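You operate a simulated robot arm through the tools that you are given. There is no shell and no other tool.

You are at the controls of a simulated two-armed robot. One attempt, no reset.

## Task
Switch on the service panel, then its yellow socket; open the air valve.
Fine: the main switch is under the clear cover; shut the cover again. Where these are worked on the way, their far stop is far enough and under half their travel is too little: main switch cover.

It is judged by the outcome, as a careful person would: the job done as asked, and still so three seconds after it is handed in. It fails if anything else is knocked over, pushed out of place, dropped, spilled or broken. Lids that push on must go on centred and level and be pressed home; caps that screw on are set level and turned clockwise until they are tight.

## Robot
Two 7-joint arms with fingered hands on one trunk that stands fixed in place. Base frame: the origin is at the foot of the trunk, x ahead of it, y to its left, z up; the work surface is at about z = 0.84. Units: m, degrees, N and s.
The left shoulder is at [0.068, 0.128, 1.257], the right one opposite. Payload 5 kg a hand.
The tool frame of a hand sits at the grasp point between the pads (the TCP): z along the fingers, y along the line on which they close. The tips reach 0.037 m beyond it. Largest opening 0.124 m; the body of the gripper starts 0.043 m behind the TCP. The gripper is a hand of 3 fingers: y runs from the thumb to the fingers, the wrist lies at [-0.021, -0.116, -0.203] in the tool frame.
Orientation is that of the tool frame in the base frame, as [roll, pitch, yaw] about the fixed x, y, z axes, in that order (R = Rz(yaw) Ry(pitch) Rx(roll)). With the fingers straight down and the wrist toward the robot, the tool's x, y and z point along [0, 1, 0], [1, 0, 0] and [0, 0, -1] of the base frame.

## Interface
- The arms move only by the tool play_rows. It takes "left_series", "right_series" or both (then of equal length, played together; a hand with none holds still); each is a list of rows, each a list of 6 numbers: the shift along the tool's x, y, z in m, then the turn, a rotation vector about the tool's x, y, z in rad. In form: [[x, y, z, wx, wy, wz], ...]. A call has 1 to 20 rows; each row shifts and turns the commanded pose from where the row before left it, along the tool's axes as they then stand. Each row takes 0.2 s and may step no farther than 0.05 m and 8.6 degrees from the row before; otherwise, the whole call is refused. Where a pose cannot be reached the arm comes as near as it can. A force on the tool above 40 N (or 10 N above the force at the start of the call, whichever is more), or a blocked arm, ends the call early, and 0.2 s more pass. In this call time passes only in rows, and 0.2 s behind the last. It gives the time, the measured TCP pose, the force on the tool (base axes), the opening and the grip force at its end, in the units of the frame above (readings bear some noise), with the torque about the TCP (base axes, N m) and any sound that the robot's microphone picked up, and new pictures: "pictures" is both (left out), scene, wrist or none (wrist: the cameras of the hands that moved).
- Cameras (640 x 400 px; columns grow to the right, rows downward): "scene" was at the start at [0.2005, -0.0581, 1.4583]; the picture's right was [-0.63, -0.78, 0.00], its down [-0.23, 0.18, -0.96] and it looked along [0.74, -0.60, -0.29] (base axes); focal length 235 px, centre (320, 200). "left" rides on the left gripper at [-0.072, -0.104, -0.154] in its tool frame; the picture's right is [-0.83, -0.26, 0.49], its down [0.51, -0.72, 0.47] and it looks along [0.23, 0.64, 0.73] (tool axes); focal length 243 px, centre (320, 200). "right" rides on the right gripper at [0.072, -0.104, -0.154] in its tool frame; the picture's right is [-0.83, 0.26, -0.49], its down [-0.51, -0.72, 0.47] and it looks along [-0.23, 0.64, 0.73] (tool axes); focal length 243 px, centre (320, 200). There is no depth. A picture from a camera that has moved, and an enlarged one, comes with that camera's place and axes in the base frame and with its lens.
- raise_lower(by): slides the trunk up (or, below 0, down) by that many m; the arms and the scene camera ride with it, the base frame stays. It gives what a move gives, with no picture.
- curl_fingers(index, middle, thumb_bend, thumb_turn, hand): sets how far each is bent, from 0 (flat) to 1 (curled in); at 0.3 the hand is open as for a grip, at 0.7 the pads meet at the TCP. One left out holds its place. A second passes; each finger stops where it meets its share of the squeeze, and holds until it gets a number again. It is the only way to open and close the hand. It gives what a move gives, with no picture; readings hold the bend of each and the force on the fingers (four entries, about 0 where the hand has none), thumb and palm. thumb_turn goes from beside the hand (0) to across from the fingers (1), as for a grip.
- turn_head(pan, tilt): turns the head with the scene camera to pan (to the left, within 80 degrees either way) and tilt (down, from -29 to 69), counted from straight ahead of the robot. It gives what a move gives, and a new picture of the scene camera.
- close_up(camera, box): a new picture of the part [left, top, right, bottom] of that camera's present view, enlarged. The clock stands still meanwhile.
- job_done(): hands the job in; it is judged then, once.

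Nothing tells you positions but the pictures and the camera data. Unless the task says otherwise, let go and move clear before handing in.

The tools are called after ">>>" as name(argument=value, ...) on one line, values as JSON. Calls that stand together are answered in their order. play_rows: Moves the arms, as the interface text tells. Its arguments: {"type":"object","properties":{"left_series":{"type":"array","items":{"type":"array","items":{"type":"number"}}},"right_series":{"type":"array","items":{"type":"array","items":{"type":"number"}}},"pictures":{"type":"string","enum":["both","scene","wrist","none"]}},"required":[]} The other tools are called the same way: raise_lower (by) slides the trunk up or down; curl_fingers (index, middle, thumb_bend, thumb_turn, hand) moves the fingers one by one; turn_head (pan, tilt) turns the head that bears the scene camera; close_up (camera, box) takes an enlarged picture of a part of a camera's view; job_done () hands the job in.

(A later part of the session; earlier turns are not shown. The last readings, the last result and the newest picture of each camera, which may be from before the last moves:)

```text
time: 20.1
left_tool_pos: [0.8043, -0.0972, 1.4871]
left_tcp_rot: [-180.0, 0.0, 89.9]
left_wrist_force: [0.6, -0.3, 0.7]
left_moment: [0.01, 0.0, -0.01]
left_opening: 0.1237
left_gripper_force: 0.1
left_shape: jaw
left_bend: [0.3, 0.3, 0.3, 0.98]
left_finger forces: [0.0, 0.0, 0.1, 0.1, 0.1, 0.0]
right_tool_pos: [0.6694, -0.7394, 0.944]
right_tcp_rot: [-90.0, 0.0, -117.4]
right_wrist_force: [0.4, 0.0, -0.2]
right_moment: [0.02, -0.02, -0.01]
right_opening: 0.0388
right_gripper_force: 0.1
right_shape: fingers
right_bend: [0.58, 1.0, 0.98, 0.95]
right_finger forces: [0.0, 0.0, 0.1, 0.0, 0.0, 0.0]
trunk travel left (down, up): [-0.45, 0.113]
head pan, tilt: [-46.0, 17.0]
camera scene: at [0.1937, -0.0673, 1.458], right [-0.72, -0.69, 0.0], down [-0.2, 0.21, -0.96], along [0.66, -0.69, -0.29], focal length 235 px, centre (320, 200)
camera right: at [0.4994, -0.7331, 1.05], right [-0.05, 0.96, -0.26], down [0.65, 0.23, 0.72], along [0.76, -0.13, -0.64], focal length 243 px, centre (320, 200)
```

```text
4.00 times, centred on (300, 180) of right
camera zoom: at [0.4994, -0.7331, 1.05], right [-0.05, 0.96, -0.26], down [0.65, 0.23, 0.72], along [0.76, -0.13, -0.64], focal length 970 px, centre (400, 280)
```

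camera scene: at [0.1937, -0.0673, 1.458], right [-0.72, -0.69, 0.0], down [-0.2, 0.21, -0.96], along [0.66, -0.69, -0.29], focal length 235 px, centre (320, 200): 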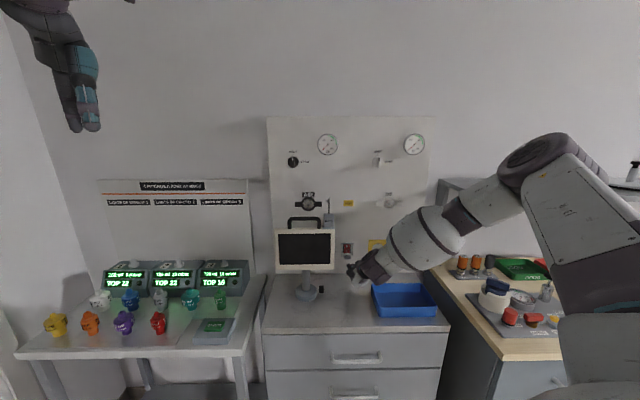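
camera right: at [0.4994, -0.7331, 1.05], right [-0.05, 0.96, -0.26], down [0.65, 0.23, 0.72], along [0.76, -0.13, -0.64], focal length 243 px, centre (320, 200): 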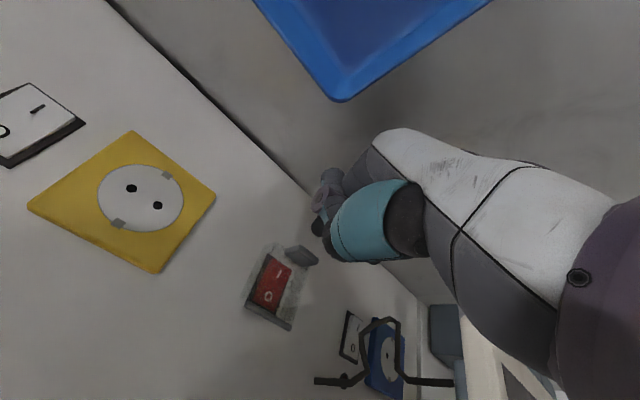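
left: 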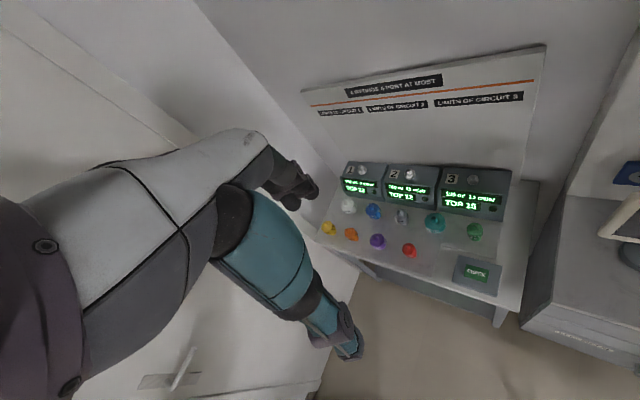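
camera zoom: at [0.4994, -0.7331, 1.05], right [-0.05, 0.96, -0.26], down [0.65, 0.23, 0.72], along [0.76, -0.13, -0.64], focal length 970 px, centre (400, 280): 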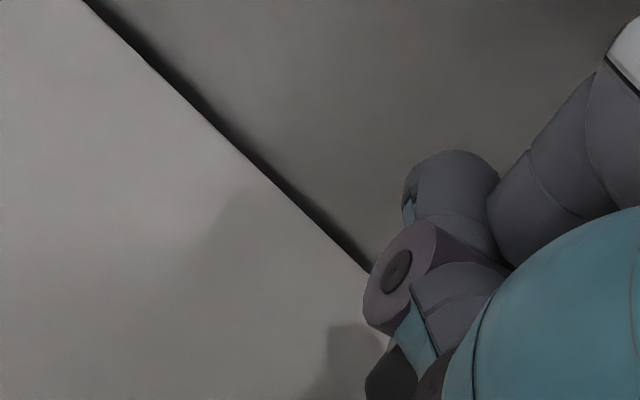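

The tip sits under the tab, roughly 2 cm below it. I'll raise it to touch and then start pulling up and outward.

>>> play_rows(right_series=[[0, -0.01, 0, 0, 0, 0], [0, -0.008, 0, 0, 0, 0], [0, -0.006, 0, 0, 0, 0], [0, -0.004, 0, 0, 0, 0]])

>>> close_up(camera="scene", box=[324, 230, 372, 260])

>>> close_up(camera="right", box=[220, 180, 380, 280])

```text
time: 21.1
left_tool_pos: [0.8038, -0.0963, 1.4875]
left_tcp_rot: [179.9, 0.0, 90.0]
left_wrist_force: [0.8, -0.9, -0.5]
left_moment: [0.0, 0.01, -0.01]
left_opening: 0.1233
left_gripper_force: 0.1
left_shape: jaw
left_bend: [0.3, 0.3, 0.3, 0.98]
left_finger forces: [0.1, 0.0, 0.0, 0.0, 0.0, 0.0]
right_tool_pos: [0.67, -0.7382, 0.9752]
right_tcp_rot: [-90.0, 0.1, -117.5]
right_wrist_force: [-0.6, 1.2, -2.5]
right_moment: [0.05, 0.09, 0.03]
right_opening: 0.039
right_gripper_force: 1.3
right_shape: fingers
right_bend: [0.57, 1.0, 0.98, 0.95]
right_finger forces: [2.0, 0.1, 0.1, 0.1, 0.0, 0.1]
trunk travel left (down, up): [-0.45, 0.113]
head pan, tilt: [-46.0, 17.0]
camera scene: at [0.1927, -0.0667, 1.4582], right [-0.72, -0.69, 0.0], down [-0.2, 0.21, -0.96], along [0.66, -0.69, -0.29], focal length 235 px, centre (320, 200)
camera right: at [0.4984, -0.732, 1.0782], right [-0.05, 0.96, -0.26], down [0.65, 0.23, 0.72], along [0.76, -0.13, -0.64], focal length 243 px, centre (320, 200)
```

scene: 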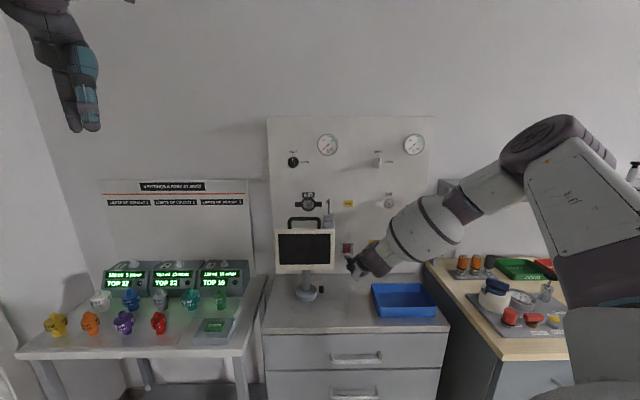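
right: 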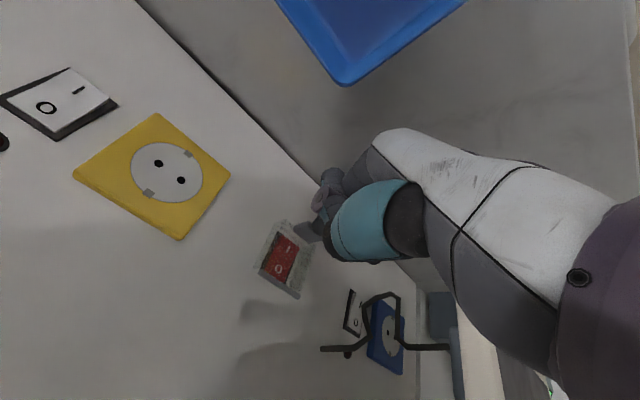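

```text
13.33 times, centred on (348, 245) of scene
camera zoom: at [0.1927, -0.0667, 1.4582], right [-0.72, -0.69, 0.0], down [-0.2, 0.21, -0.96], along [0.66, -0.69, -0.29], focal length 3129 px, centre (-53, -400)
```

zoom: 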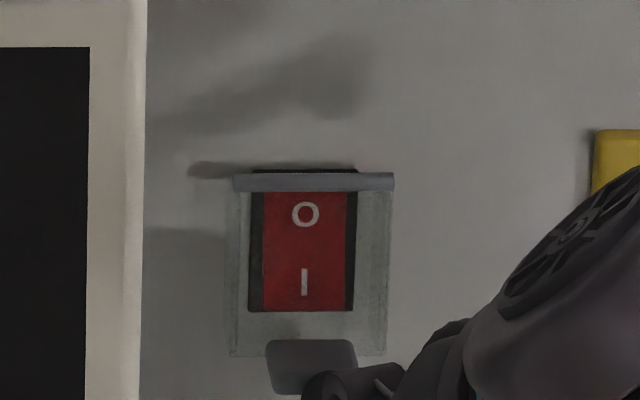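

```text
4.00 times, centred on (300, 230) of right
camera zoom: at [0.4984, -0.732, 1.0782], right [-0.05, 0.96, -0.26], down [0.65, 0.23, 0.72], along [0.76, -0.13, -0.64], focal length 970 px, centre (400, 80)
```

zoom: 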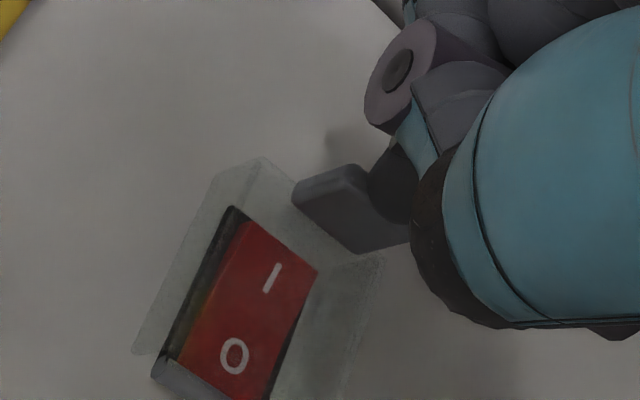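

The tip touches the tab (about 2 N) and the cover seems to be starting to swing. I'll follow the arc: out and up.

>>> play_rows(right_series=[[-0.0012, -0.005, -0.0038, 0, 0, 0], [-0.0012, -0.005, -0.0038, 0, 0, 0], [-0.0012, -0.005, -0.0038, 0, 0, 0], [-0.0012, -0.005, -0.0038, 0, 0, 0]])

>>> close_up(camera="scene", box=[324, 230, 372, 260])

>>> close_up(camera="right", box=[220, 180, 380, 280])

```text
time: 22.1
left_tool_pos: [0.8035, -0.0975, 1.4885]
left_tcp_rot: [180.0, 0.1, 90.0]
left_wrist_force: [0.0, 0.0, -0.2]
left_moment: [-0.01, -0.04, -0.02]
left_opening: 0.1238
left_gripper_force: 0.0
left_shape: jaw
left_bend: [0.3, 0.3, 0.3, 0.98]
left_finger forces: [0.0, 0.0, 0.0, 0.0, 0.0, 0.0]
right_tool_pos: [0.657, -0.7277, 0.9933]
right_tcp_rot: [-90.1, 0.1, -117.4]
right_wrist_force: [-6.8, 5.1, -9.8]
right_moment: [0.46, 0.63, 0.05]
right_opening: 0.0389
right_gripper_force: 6.7
right_shape: fingers
right_bend: [0.52, 1.0, 0.98, 0.96]
right_finger forces: [13.0, 0.0, 0.0, 0.1, 0.0, 0.0]
trunk travel left (down, up): [-0.45, 0.113]
head pan, tilt: [-46.0, 17.0]
camera scene: at [0.1925, -0.0667, 1.4581], right [-0.72, -0.69, 0.0], down [-0.2, 0.21, -0.96], along [0.66, -0.69, -0.29], focal length 235 px, centre (320, 200)
camera right: at [0.4865, -0.7211, 1.0985], right [-0.06, 0.96, -0.26], down [0.65, 0.23, 0.72], along [0.76, -0.13, -0.64], focal length 243 px, centre (320, 200)
```

scene: 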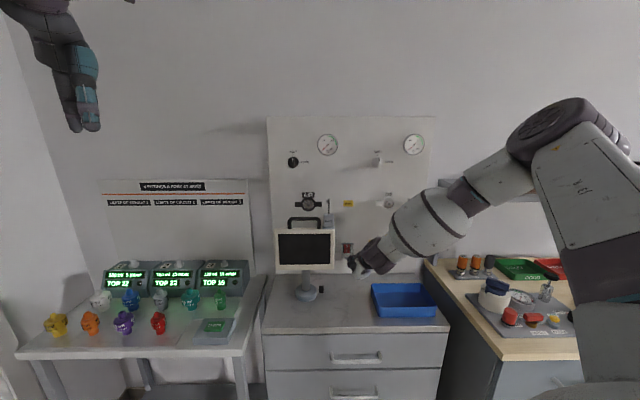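
right: 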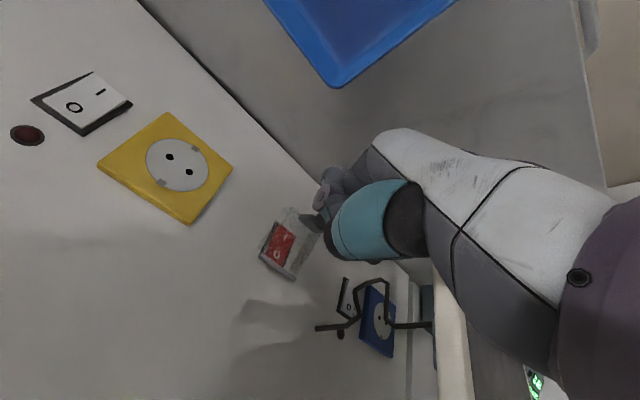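

```text
13.33 times, centred on (348, 245) of scene
camera zoom: at [0.1925, -0.0667, 1.4581], right [-0.72, -0.69, 0.0], down [-0.2, 0.21, -0.96], along [0.66, -0.69, -0.29], focal length 3129 px, centre (-53, -400)
```

zoom: 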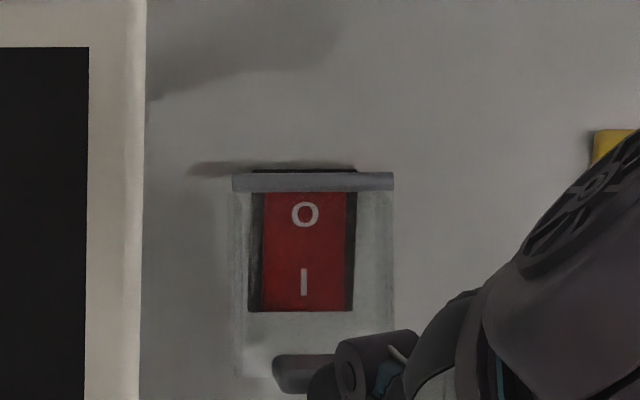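

```text
4.00 times, centred on (300, 230) of right
camera zoom: at [0.4865, -0.7211, 1.0985], right [-0.06, 0.96, -0.26], down [0.65, 0.23, 0.72], along [0.76, -0.13, -0.64], focal length 970 px, centre (400, 80)
```

zoom: 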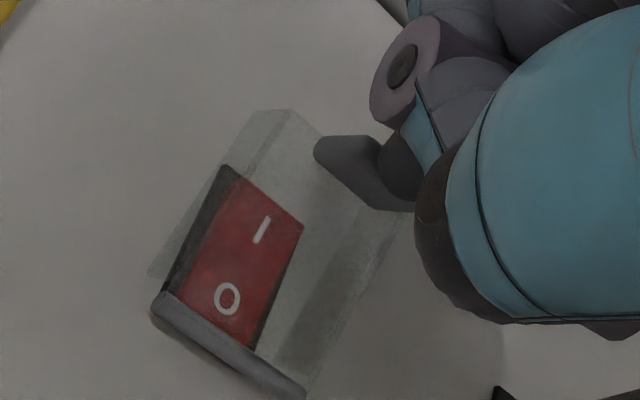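

The cover is opening (about 25–30°) with moderate resistance. I'll continue along the arc.

>>> play_rows(right_series=[[-0.0015, -0.005, -0.0048, 0, 0, 0], [-0.0013, -0.005, -0.0043, 0, 0, 0], [-0.0012, -0.006, -0.0038, 0, 0, 0], [-0.001, -0.006, -0.0033, 0, 0, 0]])

>>> close_up(camera="scene", box=[324, 230, 372, 260])

>>> close_up(camera="right", box=[220, 180, 380, 280])

```text
time: 23.1
left_tool_pos: [0.8014, -0.0946, 1.4887]
left_tcp_rot: [179.9, 0.0, 90.0]
left_wrist_force: [0.2, 0.3, 0.1]
left_moment: [-0.02, 0.01, 0.01]
left_opening: 0.1237
left_gripper_force: 0.1
left_shape: jaw
left_bend: [0.3, 0.3, 0.3, 0.98]
left_finger forces: [0.1, 0.0, 0.0, 0.0, 0.0, 0.1]
right_tool_pos: [0.643, -0.7137, 1.0174]
right_tcp_rot: [-89.9, 0.1, -117.3]
right_wrist_force: [-12.2, 10.7, -7.1]
right_moment: [0.62, 0.81, 0.06]
right_opening: 0.0389
right_gripper_force: 8.6
right_shape: fingers
right_bend: [0.53, 1.0, 0.98, 0.96]
right_finger forces: [17.6, 0.0, 0.0, 0.0, 0.1, 0.1]
trunk travel left (down, up): [-0.45, 0.113]
head pan, tilt: [-46.0, 17.0]
camera scene: at [0.1912, -0.0655, 1.4585], right [-0.72, -0.69, 0.0], down [-0.2, 0.21, -0.96], along [0.66, -0.69, -0.29], focal length 235 px, centre (320, 200)
camera right: at [0.4733, -0.7086, 1.1218], right [-0.06, 0.96, -0.26], down [0.65, 0.23, 0.72], along [0.76, -0.13, -0.64], focal length 243 px, centre (320, 200)
```

scene: 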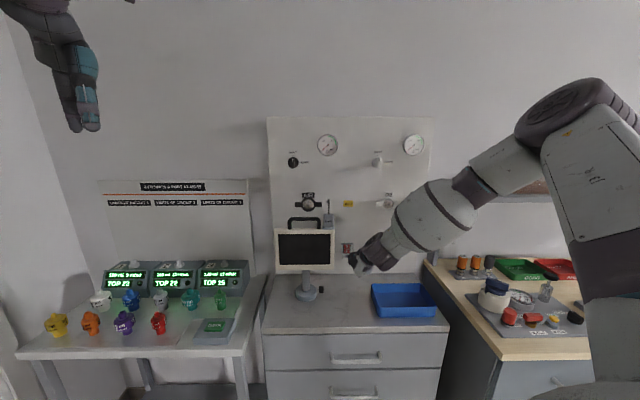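
right: 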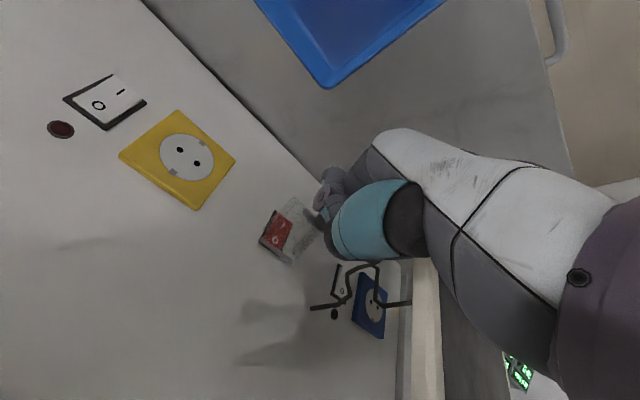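

```text
13.33 times, centred on (348, 245) of scene
camera zoom: at [0.1912, -0.0655, 1.4585], right [-0.72, -0.69, 0.0], down [-0.2, 0.21, -0.96], along [0.66, -0.69, -0.29], focal length 3129 px, centre (-53, -400)
```

zoom: 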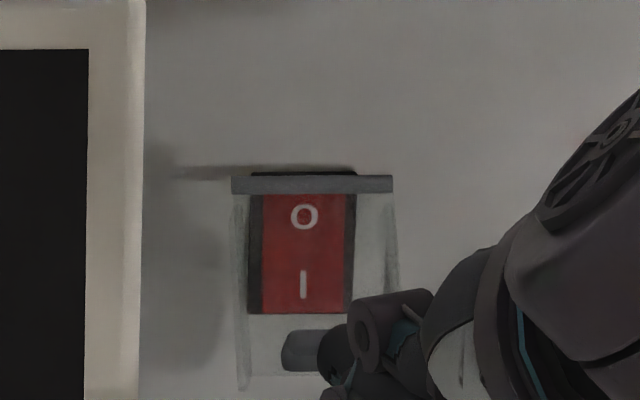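

```text
4.00 times, centred on (300, 230) of right
camera zoom: at [0.4733, -0.7086, 1.1218], right [-0.06, 0.96, -0.26], down [0.65, 0.23, 0.72], along [0.76, -0.13, -0.64], focal length 970 px, centre (400, 80)
```

zoom: 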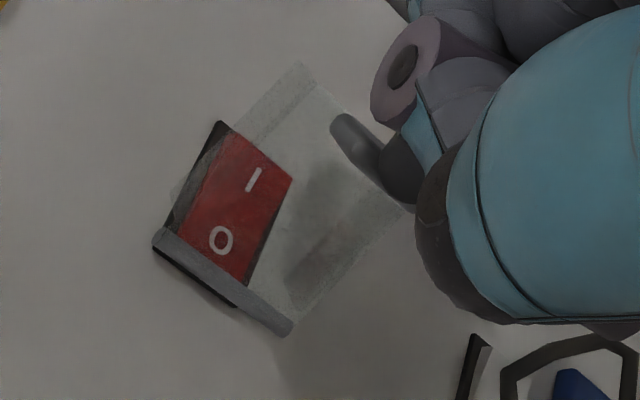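

The cover is about 50° open but the force (outward on the tool) shows I'm now pushing along the flap rather than opening it. I'll back the finger away down and out to see if the cover stays by itself.

>>> play_rows(right_series=[[-0.0015, 0.004, -0.0048, 0, 0, 0], [0, 0.012, 0, 0, 0, 0], [0, 0.012, 0, 0, 0, 0]])

>>> close_up(camera="scene", box=[324, 230, 372, 260])

>>> close_up(camera="right", box=[220, 180, 380, 280])

```text
time: 23.9
left_tool_pos: [0.8038, -0.0972, 1.4886]
left_tcp_rot: [-180.0, 0.0, 90.0]
left_wrist_force: [1.1, -0.5, 0.4]
left_moment: [0.02, 0.04, -0.04]
left_opening: 0.1237
left_gripper_force: 0.1
left_shape: jaw
left_bend: [0.3, 0.3, 0.3, 0.98]
left_finger forces: [0.0, 0.1, 0.1, 0.0, 0.0, 0.0]
right_tool_pos: [0.6425, -0.713, 0.9885]
right_tcp_rot: [-90.0, 0.0, -117.6]
right_wrist_force: [-0.6, 0.3, 0.4]
right_moment: [-0.03, 0.04, -0.02]
right_opening: 0.0389
right_gripper_force: 0.0
right_shape: fingers
right_bend: [0.57, 1.0, 0.98, 0.96]
right_finger forces: [0.0, 0.1, 0.0, 0.0, 0.0, 0.0]
trunk travel left (down, up): [-0.45, 0.113]
head pan, tilt: [-46.0, 17.0]
camera scene: at [0.1929, -0.0672, 1.4581], right [-0.72, -0.69, 0.0], down [-0.2, 0.21, -0.96], along [0.66, -0.69, -0.29], focal length 235 px, centre (320, 200)
camera right: at [0.4721, -0.7073, 1.0924], right [-0.05, 0.96, -0.26], down [0.65, 0.23, 0.72], along [0.76, -0.13, -0.64], focal length 243 px, centre (320, 200)
```

scene: 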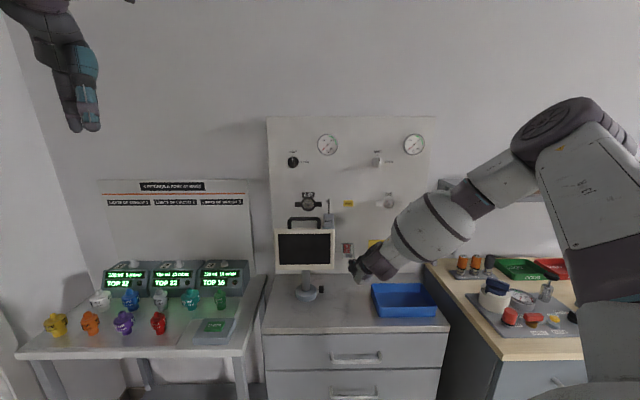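
right: 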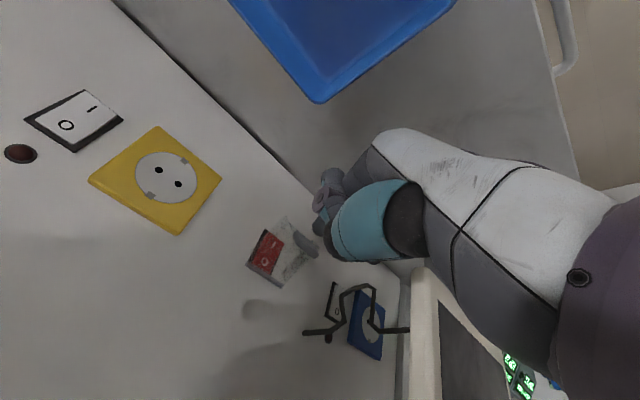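

```text
13.33 times, centred on (348, 245) of scene
camera zoom: at [0.1929, -0.0672, 1.4581], right [-0.72, -0.69, 0.0], down [-0.2, 0.21, -0.96], along [0.66, -0.69, -0.29], focal length 3129 px, centre (-53, -400)
```

zoom: 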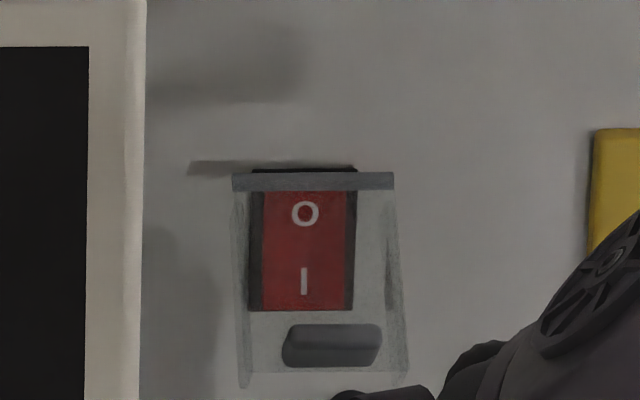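

```text
4.00 times, centred on (300, 230) of right
camera zoom: at [0.4721, -0.7073, 1.0924], right [-0.05, 0.96, -0.26], down [0.65, 0.23, 0.72], along [0.76, -0.13, -0.64], focal length 970 px, centre (400, 80)
```

zoom: 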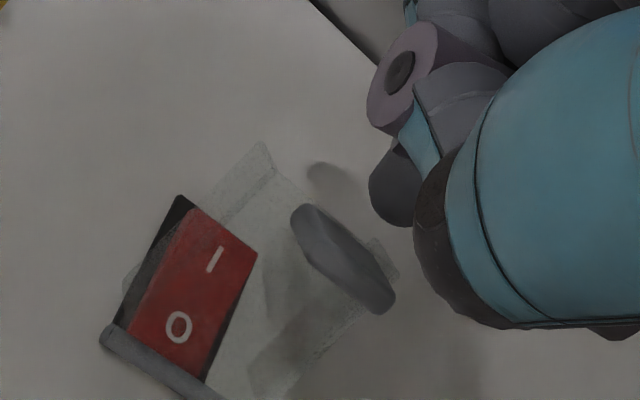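

The cover holds its position by friction at about 45°. I'll go lower, reach further in beneath its lower edge, and push up from inside.

>>> play_rows(right_series=[[0, 0.015, 0, 0, 0, 0], [0, 0.015, 0, 0, 0, 0], [0.0052, 0, 0.0172, 0, 0, 0], [0.0052, 0, 0.0172, 0, 0, 0], [0, -0.008, 0, 0, 0, 0], [0, -0.008, 0, 0, 0, 0]])

>>> close_up(camera="scene", box=[324, 230, 372, 260])

>>> close_up(camera="right", box=[220, 180, 380, 280])

```text
time: 25.3
left_tool_pos: [0.8031, -0.0962, 1.4878]
left_tcp_rot: [-180.0, 0.0, 89.9]
left_wrist_force: [0.2, -0.4, 0.6]
left_moment: [0.01, -0.02, 0.01]
left_opening: 0.1235
left_gripper_force: 0.1
left_shape: jaw
left_bend: [0.3, 0.3, 0.3, 0.98]
left_finger forces: [0.0, 0.0, 0.0, 0.1, 0.0, 0.0]
right_tool_pos: [0.6663, -0.7373, 0.9746]
right_tcp_rot: [-89.9, 0.0, -117.4]
right_wrist_force: [0.3, 0.2, 0.0]
right_moment: [-0.01, 0.01, 0.05]
right_opening: 0.0386
right_gripper_force: 0.0
right_shape: fingers
right_bend: [0.57, 1.0, 0.98, 0.96]
right_finger forces: [0.0, 0.0, 0.0, 0.0, 0.0, 0.1]
trunk travel left (down, up): [-0.45, 0.113]
head pan, tilt: [-46.0, 17.0]
camera scene: at [0.1923, -0.0658, 1.4583], right [-0.72, -0.69, 0.0], down [-0.2, 0.21, -0.96], along [0.66, -0.69, -0.29], focal length 235 px, centre (320, 200)
camera right: at [0.4967, -0.7317, 1.0794], right [-0.05, 0.96, -0.26], down [0.65, 0.23, 0.72], along [0.76, -0.13, -0.64], focal length 243 px, centre (320, 200)
```

scene: 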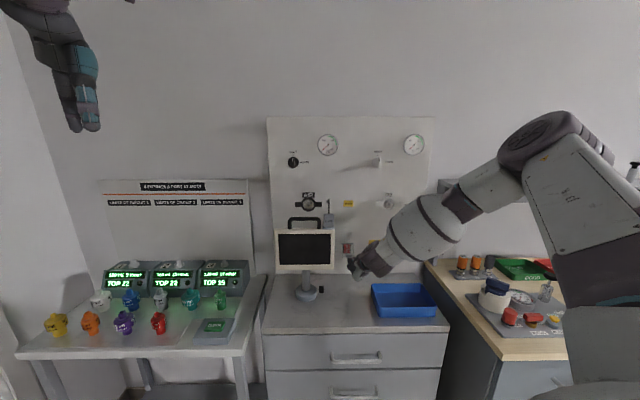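
right: 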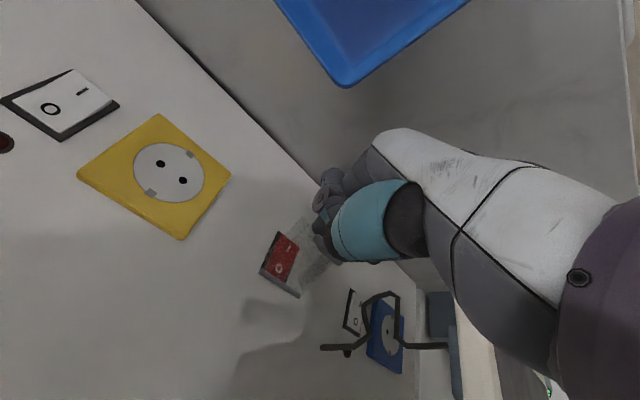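

```text
13.33 times, centred on (348, 245) of scene
camera zoom: at [0.1923, -0.0658, 1.4583], right [-0.72, -0.69, 0.0], down [-0.2, 0.21, -0.96], along [0.66, -0.69, -0.29], focal length 3129 px, centre (-53, -400)
```

zoom: 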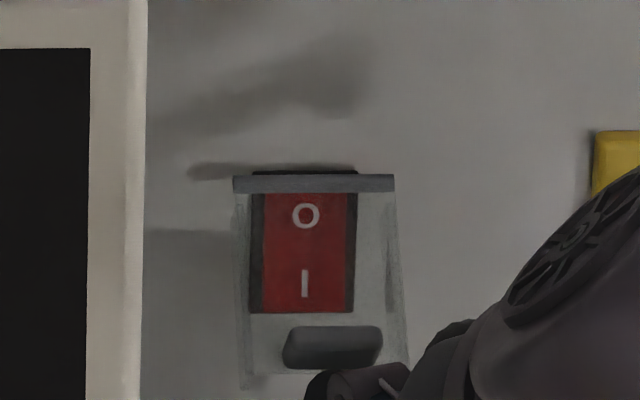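

```text
4.00 times, centred on (300, 230) of right
camera zoom: at [0.4967, -0.7317, 1.0794], right [-0.05, 0.96, -0.26], down [0.65, 0.23, 0.72], along [0.76, -0.13, -0.64], focal length 970 px, centre (400, 80)
```

zoom: 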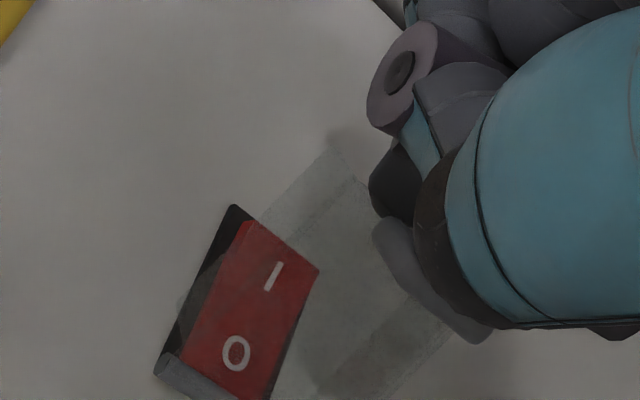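

No contact yet; the tip is just below the cover's open lower edge. I'll keep raising.

>>> play_rows(right_series=[[0, -0.007, 0, 0, 0, 0], [0, -0.007, 0, 0, 0, 0], [0, -0.007, 0, 0, 0, 0]])

>>> close_up(camera="scene", box=[324, 230, 372, 260])

>>> close_up(camera="right", box=[220, 180, 380, 280])

```text
time: 26.1
left_tool_pos: [0.8042, -0.0979, 1.4871]
left_tcp_rot: [180.0, 0.0, 89.9]
left_wrist_force: [-0.1, 0.3, -0.1]
left_moment: [-0.02, 0.01, -0.01]
left_opening: 0.1235
left_gripper_force: 0.1
left_shape: jaw
left_bend: [0.3, 0.3, 0.3, 0.98]
left_finger forces: [0.1, 0.0, 0.1, 0.0, 0.1, 0.0]
right_tool_pos: [0.6675, -0.7379, 0.9942]
right_tcp_rot: [-90.0, 0.1, -117.4]
right_wrist_force: [0.4, 0.5, -0.7]
right_moment: [-0.01, 0.03, 0.0]
right_opening: 0.0389
right_gripper_force: 0.4
right_shape: fingers
right_bend: [0.57, 1.0, 0.98, 0.96]
right_finger forces: [0.0, 0.1, 0.0, 0.0, 0.1, 0.0]
trunk travel left (down, up): [-0.45, 0.113]
head pan, tilt: [-46.0, 17.0]
camera scene: at [0.1928, -0.0668, 1.4582], right [-0.72, -0.69, 0.0], down [-0.2, 0.21, -0.96], along [0.66, -0.69, -0.29], focal length 235 px, centre (320, 200)
camera right: at [0.4971, -0.732, 1.099], right [-0.05, 0.96, -0.26], down [0.65, 0.23, 0.72], along [0.76, -0.13, -0.64], focal length 243 px, centre (320, 200)
```

scene: 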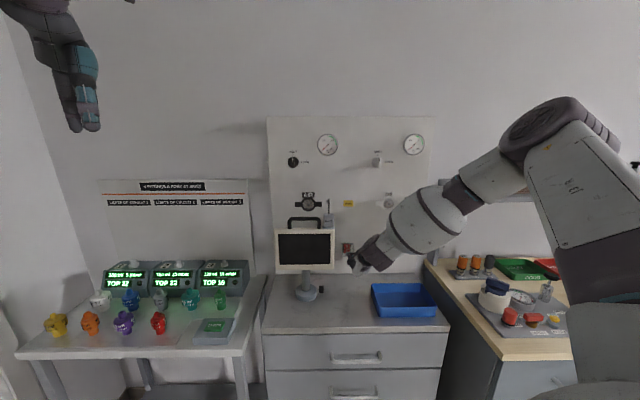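
right: 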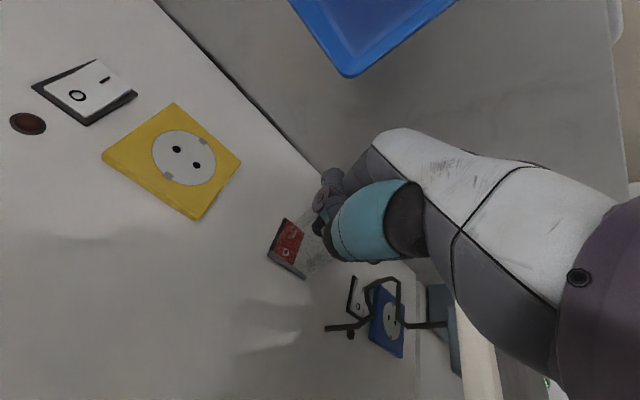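

```text
13.33 times, centred on (348, 245) of scene
camera zoom: at [0.1928, -0.0668, 1.4582], right [-0.72, -0.69, 0.0], down [-0.2, 0.21, -0.96], along [0.66, -0.69, -0.29], focal length 3129 px, centre (-53, -400)
```

zoom: 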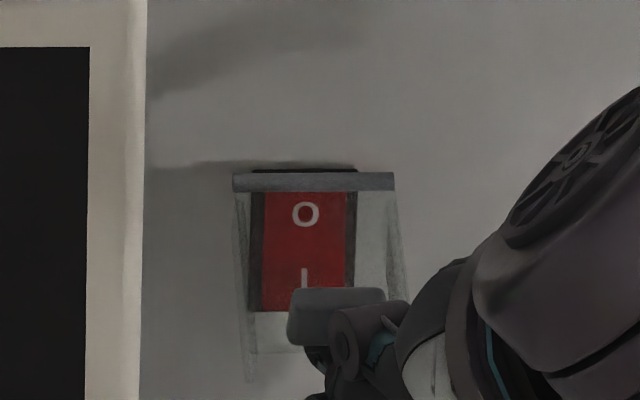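

```text
4.00 times, centred on (300, 230) of right
camera zoom: at [0.4971, -0.732, 1.099], right [-0.05, 0.96, -0.26], down [0.65, 0.23, 0.72], along [0.76, -0.13, -0.64], focal length 970 px, centre (400, 80)
```

zoom: 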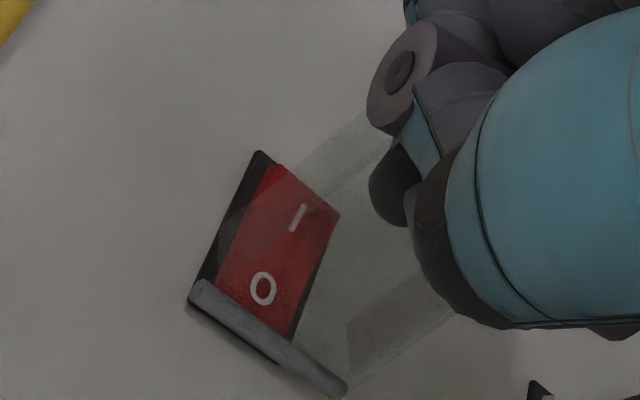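

It's working: the cover swings further (about 65°) with almost no force. Continuing up.

>>> play_rows(right_series=[[0, -0.007, 0, 0, 0, 0], [0, -0.007, 0, 0, 0, 0], [0, -0.007, 0, 0, 0, 0]])

>>> close_up(camera="scene", box=[324, 230, 372, 260])

>>> close_up(camera="right", box=[220, 180, 380, 280])

```text
time: 26.9
left_tool_pos: [0.8035, -0.0968, 1.4881]
left_tcp_rot: [179.9, 0.0, 90.0]
left_wrist_force: [0.1, -0.3, 0.0]
left_moment: [0.0, -0.02, 0.0]
left_opening: 0.1234
left_gripper_force: 0.1
left_shape: jaw
left_bend: [0.3, 0.3, 0.3, 0.98]
left_finger forces: [0.0, 0.1, 0.0, 0.0, 0.1, 0.0]
right_tool_pos: [0.6669, -0.7364, 1.0159]
right_tcp_rot: [-90.0, 0.0, -117.5]
right_wrist_force: [-1.4, 2.8, -0.9]
right_moment: [0.1, 0.06, -0.05]
right_opening: 0.0389
right_gripper_force: 0.9
right_shape: fingers
right_bend: [0.57, 1.0, 0.98, 0.96]
right_finger forces: [1.9, 0.0, 0.1, 0.0, 0.0, 0.0]
trunk travel left (down, up): [-0.45, 0.113]
head pan, tilt: [-46.0, 17.0]
camera scene: at [0.1926, -0.0662, 1.4582], right [-0.72, -0.69, 0.0], down [-0.2, 0.21, -0.96], along [0.66, -0.69, -0.29], focal length 235 px, centre (320, 200)
camera right: at [0.4977, -0.7313, 1.1208], right [-0.05, 0.96, -0.26], down [0.65, 0.23, 0.72], along [0.76, -0.13, -0.64], focal length 243 px, centre (320, 200)
```

scene: 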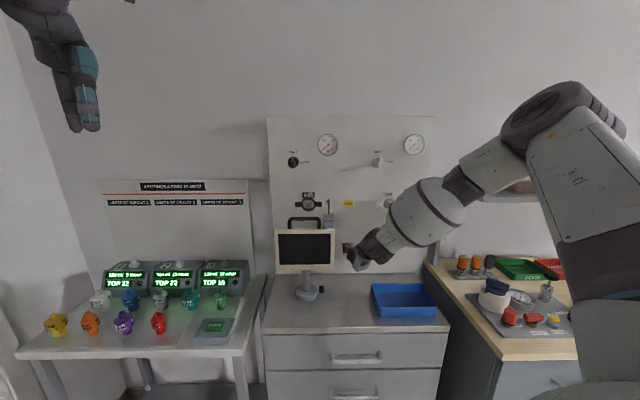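
right: 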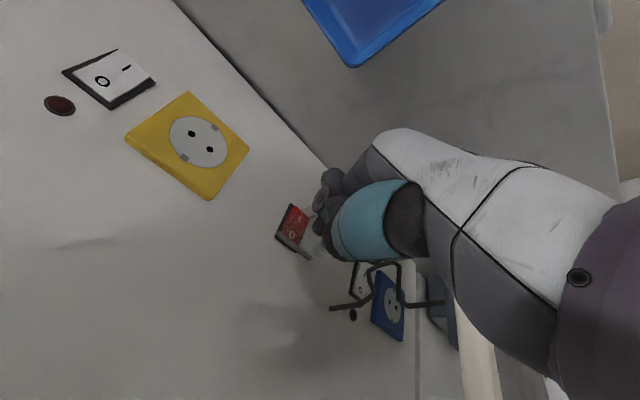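

```text
13.33 times, centred on (348, 245) of scene
camera zoom: at [0.1926, -0.0662, 1.4582], right [-0.72, -0.69, 0.0], down [-0.2, 0.21, -0.96], along [0.66, -0.69, -0.29], focal length 3129 px, centre (-53, -400)
```

zoom: 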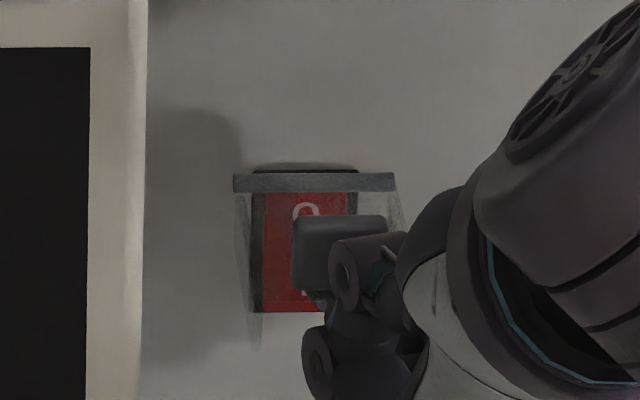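

```text
4.00 times, centred on (300, 230) of right
camera zoom: at [0.4977, -0.7313, 1.1208], right [-0.05, 0.96, -0.26], down [0.65, 0.23, 0.72], along [0.76, -0.13, -0.64], focal length 970 px, centre (400, 80)
```

zoom: 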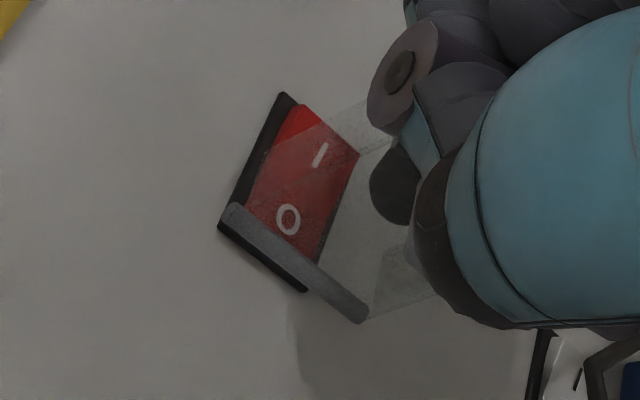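

The cover is about 80° open. Continuing up to bring it past horizontal.

>>> play_rows(right_series=[[0, -0.008, 0, 0, 0, 0], [0, -0.008, 0, 0, 0, 0], [0, -0.008, 0, 0, 0, 0]])

>>> close_up(camera="scene", box=[324, 220, 372, 250])

>>> close_up(camera="right", box=[220, 180, 380, 280])

```text
time: 27.7
left_tool_pos: [0.8034, -0.0969, 1.4877]
left_tcp_rot: [-180.0, 0.0, 90.0]
left_wrist_force: [0.5, -0.6, 0.1]
left_moment: [0.01, -0.01, -0.03]
left_opening: 0.1238
left_gripper_force: 0.1
left_shape: jaw
left_bend: [0.3, 0.3, 0.3, 0.98]
left_finger forces: [0.1, 0.1, 0.1, 0.0, 0.0, 0.0]
right_tool_pos: [0.6668, -0.737, 1.0383]
right_tcp_rot: [-90.1, 0.1, -117.3]
right_wrist_force: [-2.5, 5.4, -7.2]
right_moment: [0.49, 0.52, -0.18]
right_opening: 0.0388
right_gripper_force: 15.3
right_shape: fingers
right_bend: [0.53, 1.0, 0.98, 0.96]
right_finger forces: [30.3, 0.0, 0.1, 0.0, 0.0, 0.0]
trunk travel left (down, up): [-0.45, 0.113]
head pan, tilt: [-46.0, 17.0]
camera scene: at [0.1929, -0.0663, 1.4581], right [-0.72, -0.69, 0.0], down [-0.2, 0.21, -0.96], along [0.66, -0.69, -0.29], focal length 235 px, centre (320, 200)
camera right: at [0.4972, -0.7311, 1.1443], right [-0.06, 0.96, -0.26], down [0.65, 0.23, 0.72], along [0.76, -0.13, -0.64], focal length 243 px, centre (320, 200)
```

scene: 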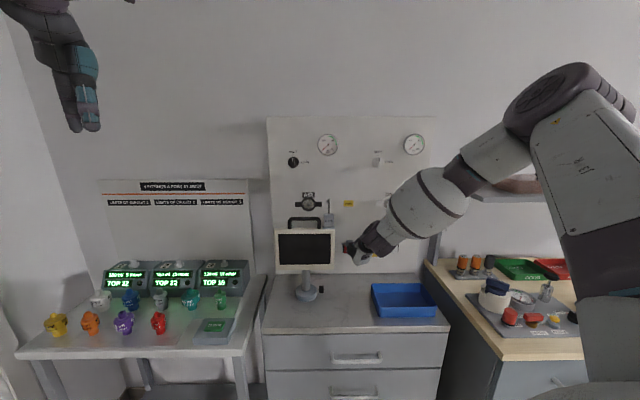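
right: 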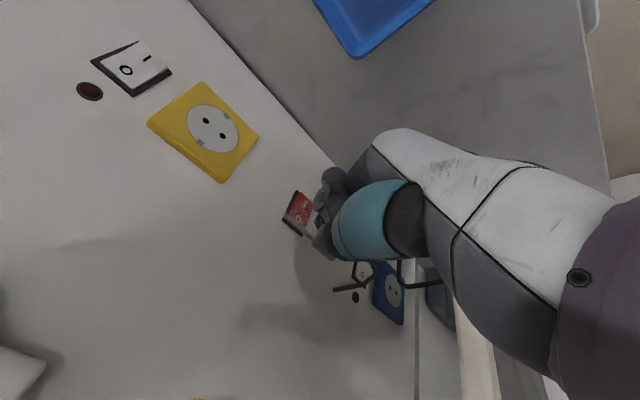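

```text
13.33 times, centred on (348, 235) of scene
camera zoom: at [0.1929, -0.0663, 1.4581], right [-0.72, -0.69, 0.0], down [-0.2, 0.21, -0.96], along [0.66, -0.69, -0.29], focal length 3129 px, centre (-53, -267)
```

zoom: 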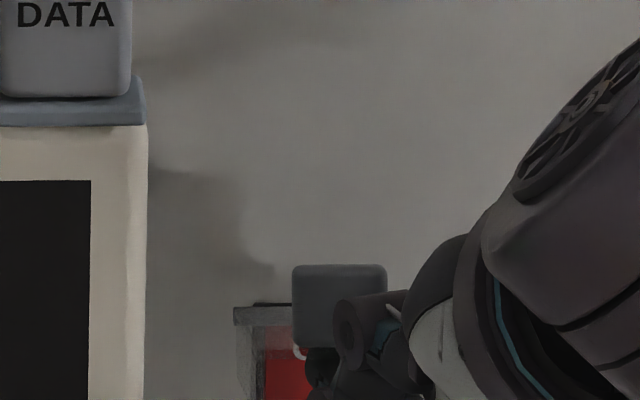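

```text
4.00 times, centred on (300, 230) of right
camera zoom: at [0.4972, -0.7311, 1.1443], right [-0.06, 0.96, -0.26], down [0.65, 0.23, 0.72], along [0.76, -0.13, -0.64], focal length 970 px, centre (400, 80)
```

zoom: 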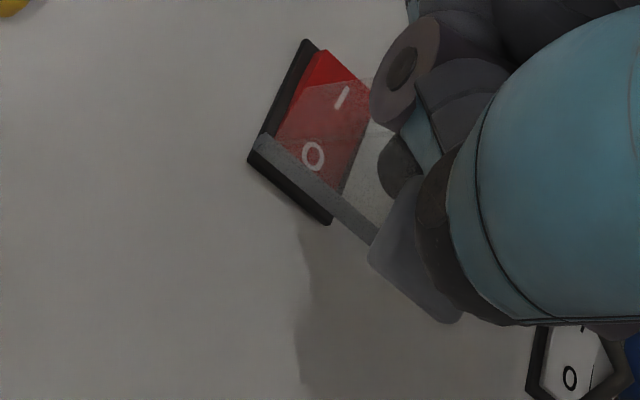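

The cover is past 90° and the finger force is rising, so I'll retreat down and out and check that it stays open.

>>> play_rows(right_series=[[0, 0.01, 0, 0, 0, 0], [0, 0.02, 0, 0, 0, 0], [0, 0.03, 0, 0, 0, 0], [0, 0.02, 0, 0, 0, 0], [-0.0102, 0, -0.0335, 0, 0, 0], [-0.0102, 0, -0.0335, 0, 0, 0], [-0.0102, 0, -0.0335, 0, 0, 0]])

>>> close_up(camera="scene", box=[324, 225, 372, 255])

>>> close_up(camera="right", box=[180, 210, 340, 310])

```text
time: 29.3
left_tool_pos: [0.8034, -0.0961, 1.489]
left_tcp_rot: [-180.0, 0.0, 89.9]
left_wrist_force: [0.4, 0.2, 0.5]
left_moment: [0.02, 0.01, 0.0]
left_opening: 0.1233
left_gripper_force: 0.1
left_shape: jaw
left_bend: [0.3, 0.3, 0.3, 0.98]
left_finger forces: [0.0, 0.0, 0.0, 0.0, 0.0, 0.0]
right_tool_pos: [0.5916, -0.6626, 0.9602]
right_tcp_rot: [-89.9, 0.1, -117.4]
right_wrist_force: [-0.3, 0.0, 0.7]
right_moment: [-0.03, 0.01, 0.04]
right_opening: 0.0389
right_gripper_force: 0.0
right_shape: fingers
right_bend: [0.57, 1.0, 0.98, 0.96]
right_finger forces: [0.0, 0.1, 0.0, 0.0, 0.1, 0.1]
trunk travel left (down, up): [-0.45, 0.113]
head pan, tilt: [-46.0, 17.0]
camera scene: at [0.1924, -0.0664, 1.4583], right [-0.72, -0.69, 0.0], down [-0.2, 0.21, -0.96], along [0.66, -0.69, -0.29], focal length 235 px, centre (320, 200)
camera right: at [0.4216, -0.657, 1.064], right [-0.05, 0.96, -0.26], down [0.65, 0.23, 0.72], along [0.76, -0.13, -0.64], focal length 243 px, centre (320, 200)
```

scene: 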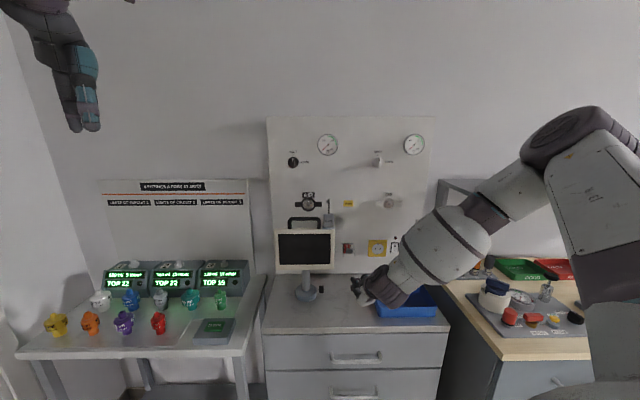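
right: 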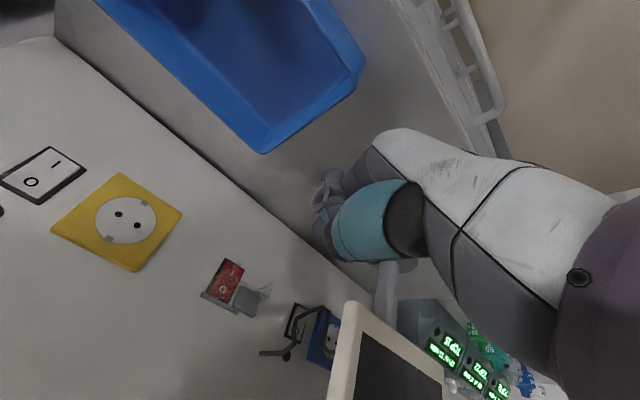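

```text
13.33 times, centred on (348, 240) of scene
camera zoom: at [0.1924, -0.0664, 1.4583], right [-0.72, -0.69, 0.0], down [-0.2, 0.21, -0.96], along [0.66, -0.69, -0.29], focal length 3129 px, centre (-53, -333)
```

zoom: 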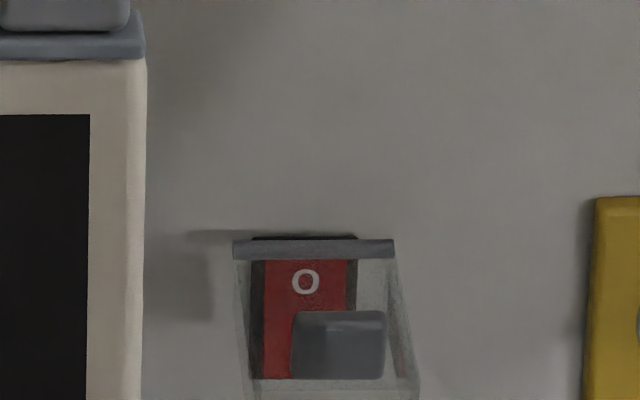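

```text
4.00 times, centred on (260, 260) of right
camera zoom: at [0.4216, -0.657, 1.064], right [-0.05, 0.96, -0.26], down [0.65, 0.23, 0.72], along [0.76, -0.13, -0.64], focal length 970 px, centre (560, -40)
```

zoom: 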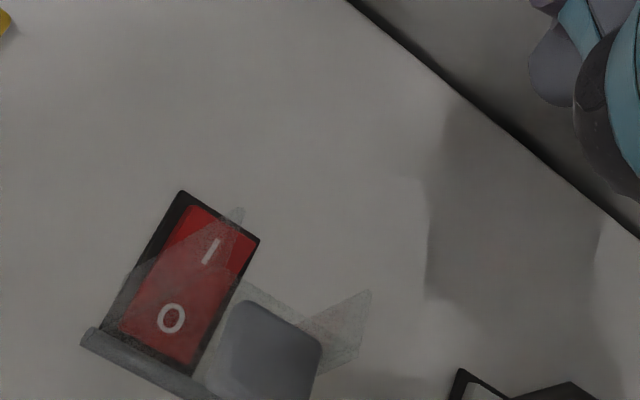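

The cover slid back to about 80° because the thumb dragged the tab on the way down. I'll open the thumb well away, pitch the hand up 20°, and look again before nudging the cover further open.

>>> curl_fingers(hand="right", index=0.6, middle=1.0, thumb_bend=0.15, thumb_turn=1.0)

>>> play_rows(right_series=[[0, 0, 0, 0.117, 0, 0], [0, 0, 0, 0.117, 0, 0], [0, 0, 0, 0.117, 0, 0]])

>>> close_up(camera="scene", box=[316, 225, 412, 285])

>>> close_up(camera="right", box=[180, 110, 500, 310])

```text
time: 30.3
left_tool_pos: [0.8043, -0.0973, 1.4882]
left_tcp_rot: [-180.0, -0.1, 90.0]
left_wrist_force: [0.1, 0.1, 0.0]
left_moment: [-0.02, 0.01, -0.02]
left_opening: 0.1235
left_gripper_force: 0.1
left_shape: jaw
left_bend: [0.3, 0.3, 0.3, 0.98]
left_finger forces: [0.0, 0.0, 0.0, 0.0, 0.0, 0.0]
right_tool_pos: [0.5928, -0.6633, 0.9569]
right_tcp_rot: [-89.9, 0.2, -117.4]
right_wrist_force: [-0.4, 0.1, 0.3]
right_moment: [-0.02, 0.01, -0.01]
right_opening: 0.0968
right_gripper_force: 0.1
right_shape: fingers
right_bend: [0.6, 1.0, 0.15, 0.96]
right_finger forces: [0.0, 0.0, 0.0, 0.0, 0.1, 0.0]
trunk travel left (down, up): [-0.45, 0.113]
head pan, tilt: [-46.0, 17.0]
```

```text
time: 31.1
left_tool_pos: [0.8038, -0.0975, 1.4867]
left_tcp_rot: [180.0, 0.0, 90.0]
left_wrist_force: [-0.6, 0.7, -0.3]
left_moment: [0.01, 0.01, 0.01]
left_opening: 0.1236
left_gripper_force: 0.1
left_shape: jaw
left_bend: [0.3, 0.3, 0.3, 0.98]
left_finger forces: [0.0, 0.1, 0.0, 0.0, 0.0, 0.1]
right_tool_pos: [0.5917, -0.6651, 0.9596]
right_tcp_rot: [-69.8, 0.0, -117.3]
right_wrist_force: [0.4, -0.5, 0.5]
right_moment: [-0.01, -0.02, 0.0]
right_opening: 0.0972
right_gripper_force: 0.1
right_shape: fingers
right_bend: [0.6, 1.0, 0.15, 0.96]
right_finger forces: [0.1, 0.1, 0.0, 0.0, 0.1, 0.0]
trunk travel left (down, up): [-0.45, 0.113]
head pan, tilt: [-46.0, 17.0]
camera scene: at [0.1928, -0.0671, 1.4581], right [-0.72, -0.69, 0.0], down [-0.2, 0.21, -0.96], along [0.66, -0.69, -0.29], focal length 235 px, centre (320, 200)
camera right: at [0.3985, -0.6463, 1.0053], right [0.05, 0.91, -0.41], down [0.4, 0.36, 0.84], along [0.91, -0.21, -0.35], focal length 243 px, centre (320, 200)
```

scene: 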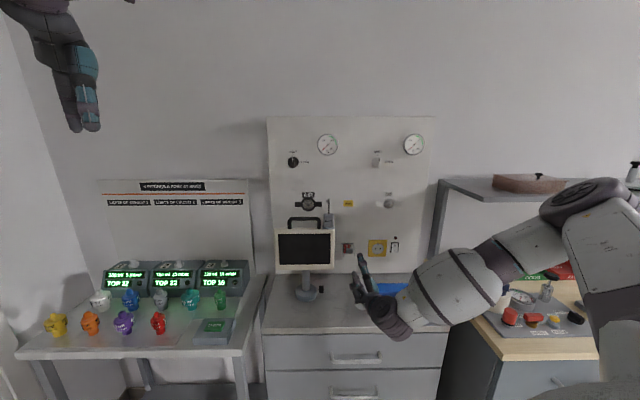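
right: 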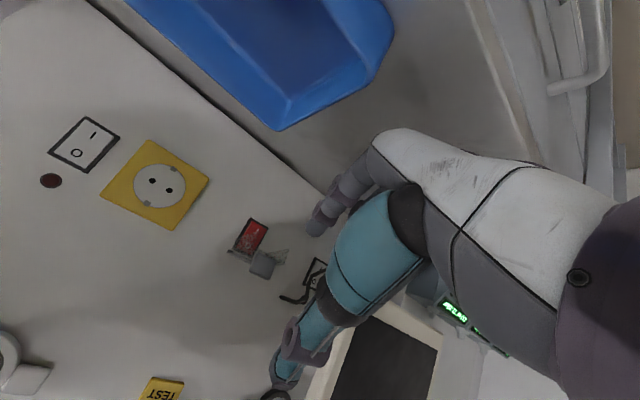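

```text
6.67 times, centred on (364, 255) of scene
camera zoom: at [0.1928, -0.0671, 1.4581], right [-0.72, -0.69, 0.0], down [-0.2, 0.21, -0.96], along [0.66, -0.69, -0.29], focal length 1564 px, centre (27, -167)
```

zoom: 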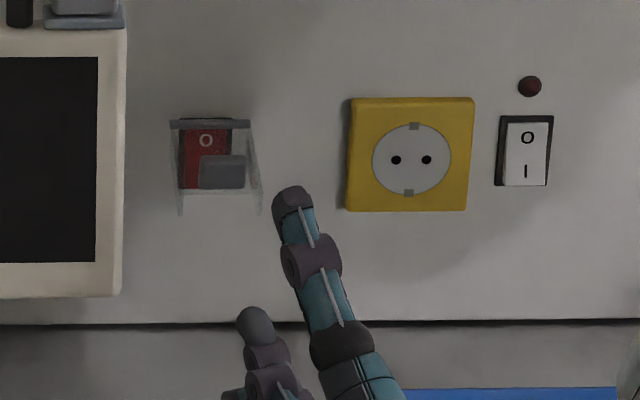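

```text
2.00 times, centred on (340, 210) of right
camera zoom: at [0.3985, -0.6463, 1.0053], right [0.05, 0.91, -0.41], down [0.4, 0.36, 0.84], along [0.91, -0.21, -0.35], focal length 485 px, centre (280, 180)
```

zoom: 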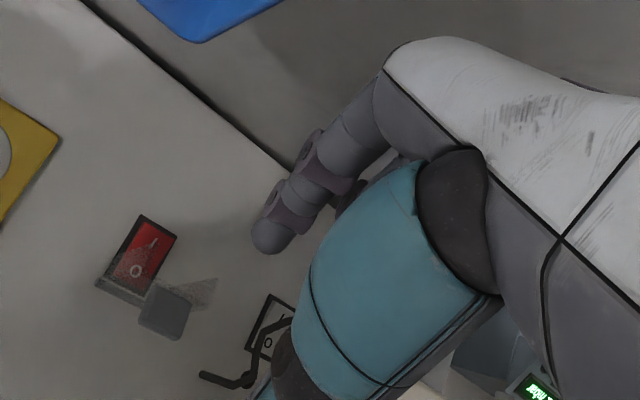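

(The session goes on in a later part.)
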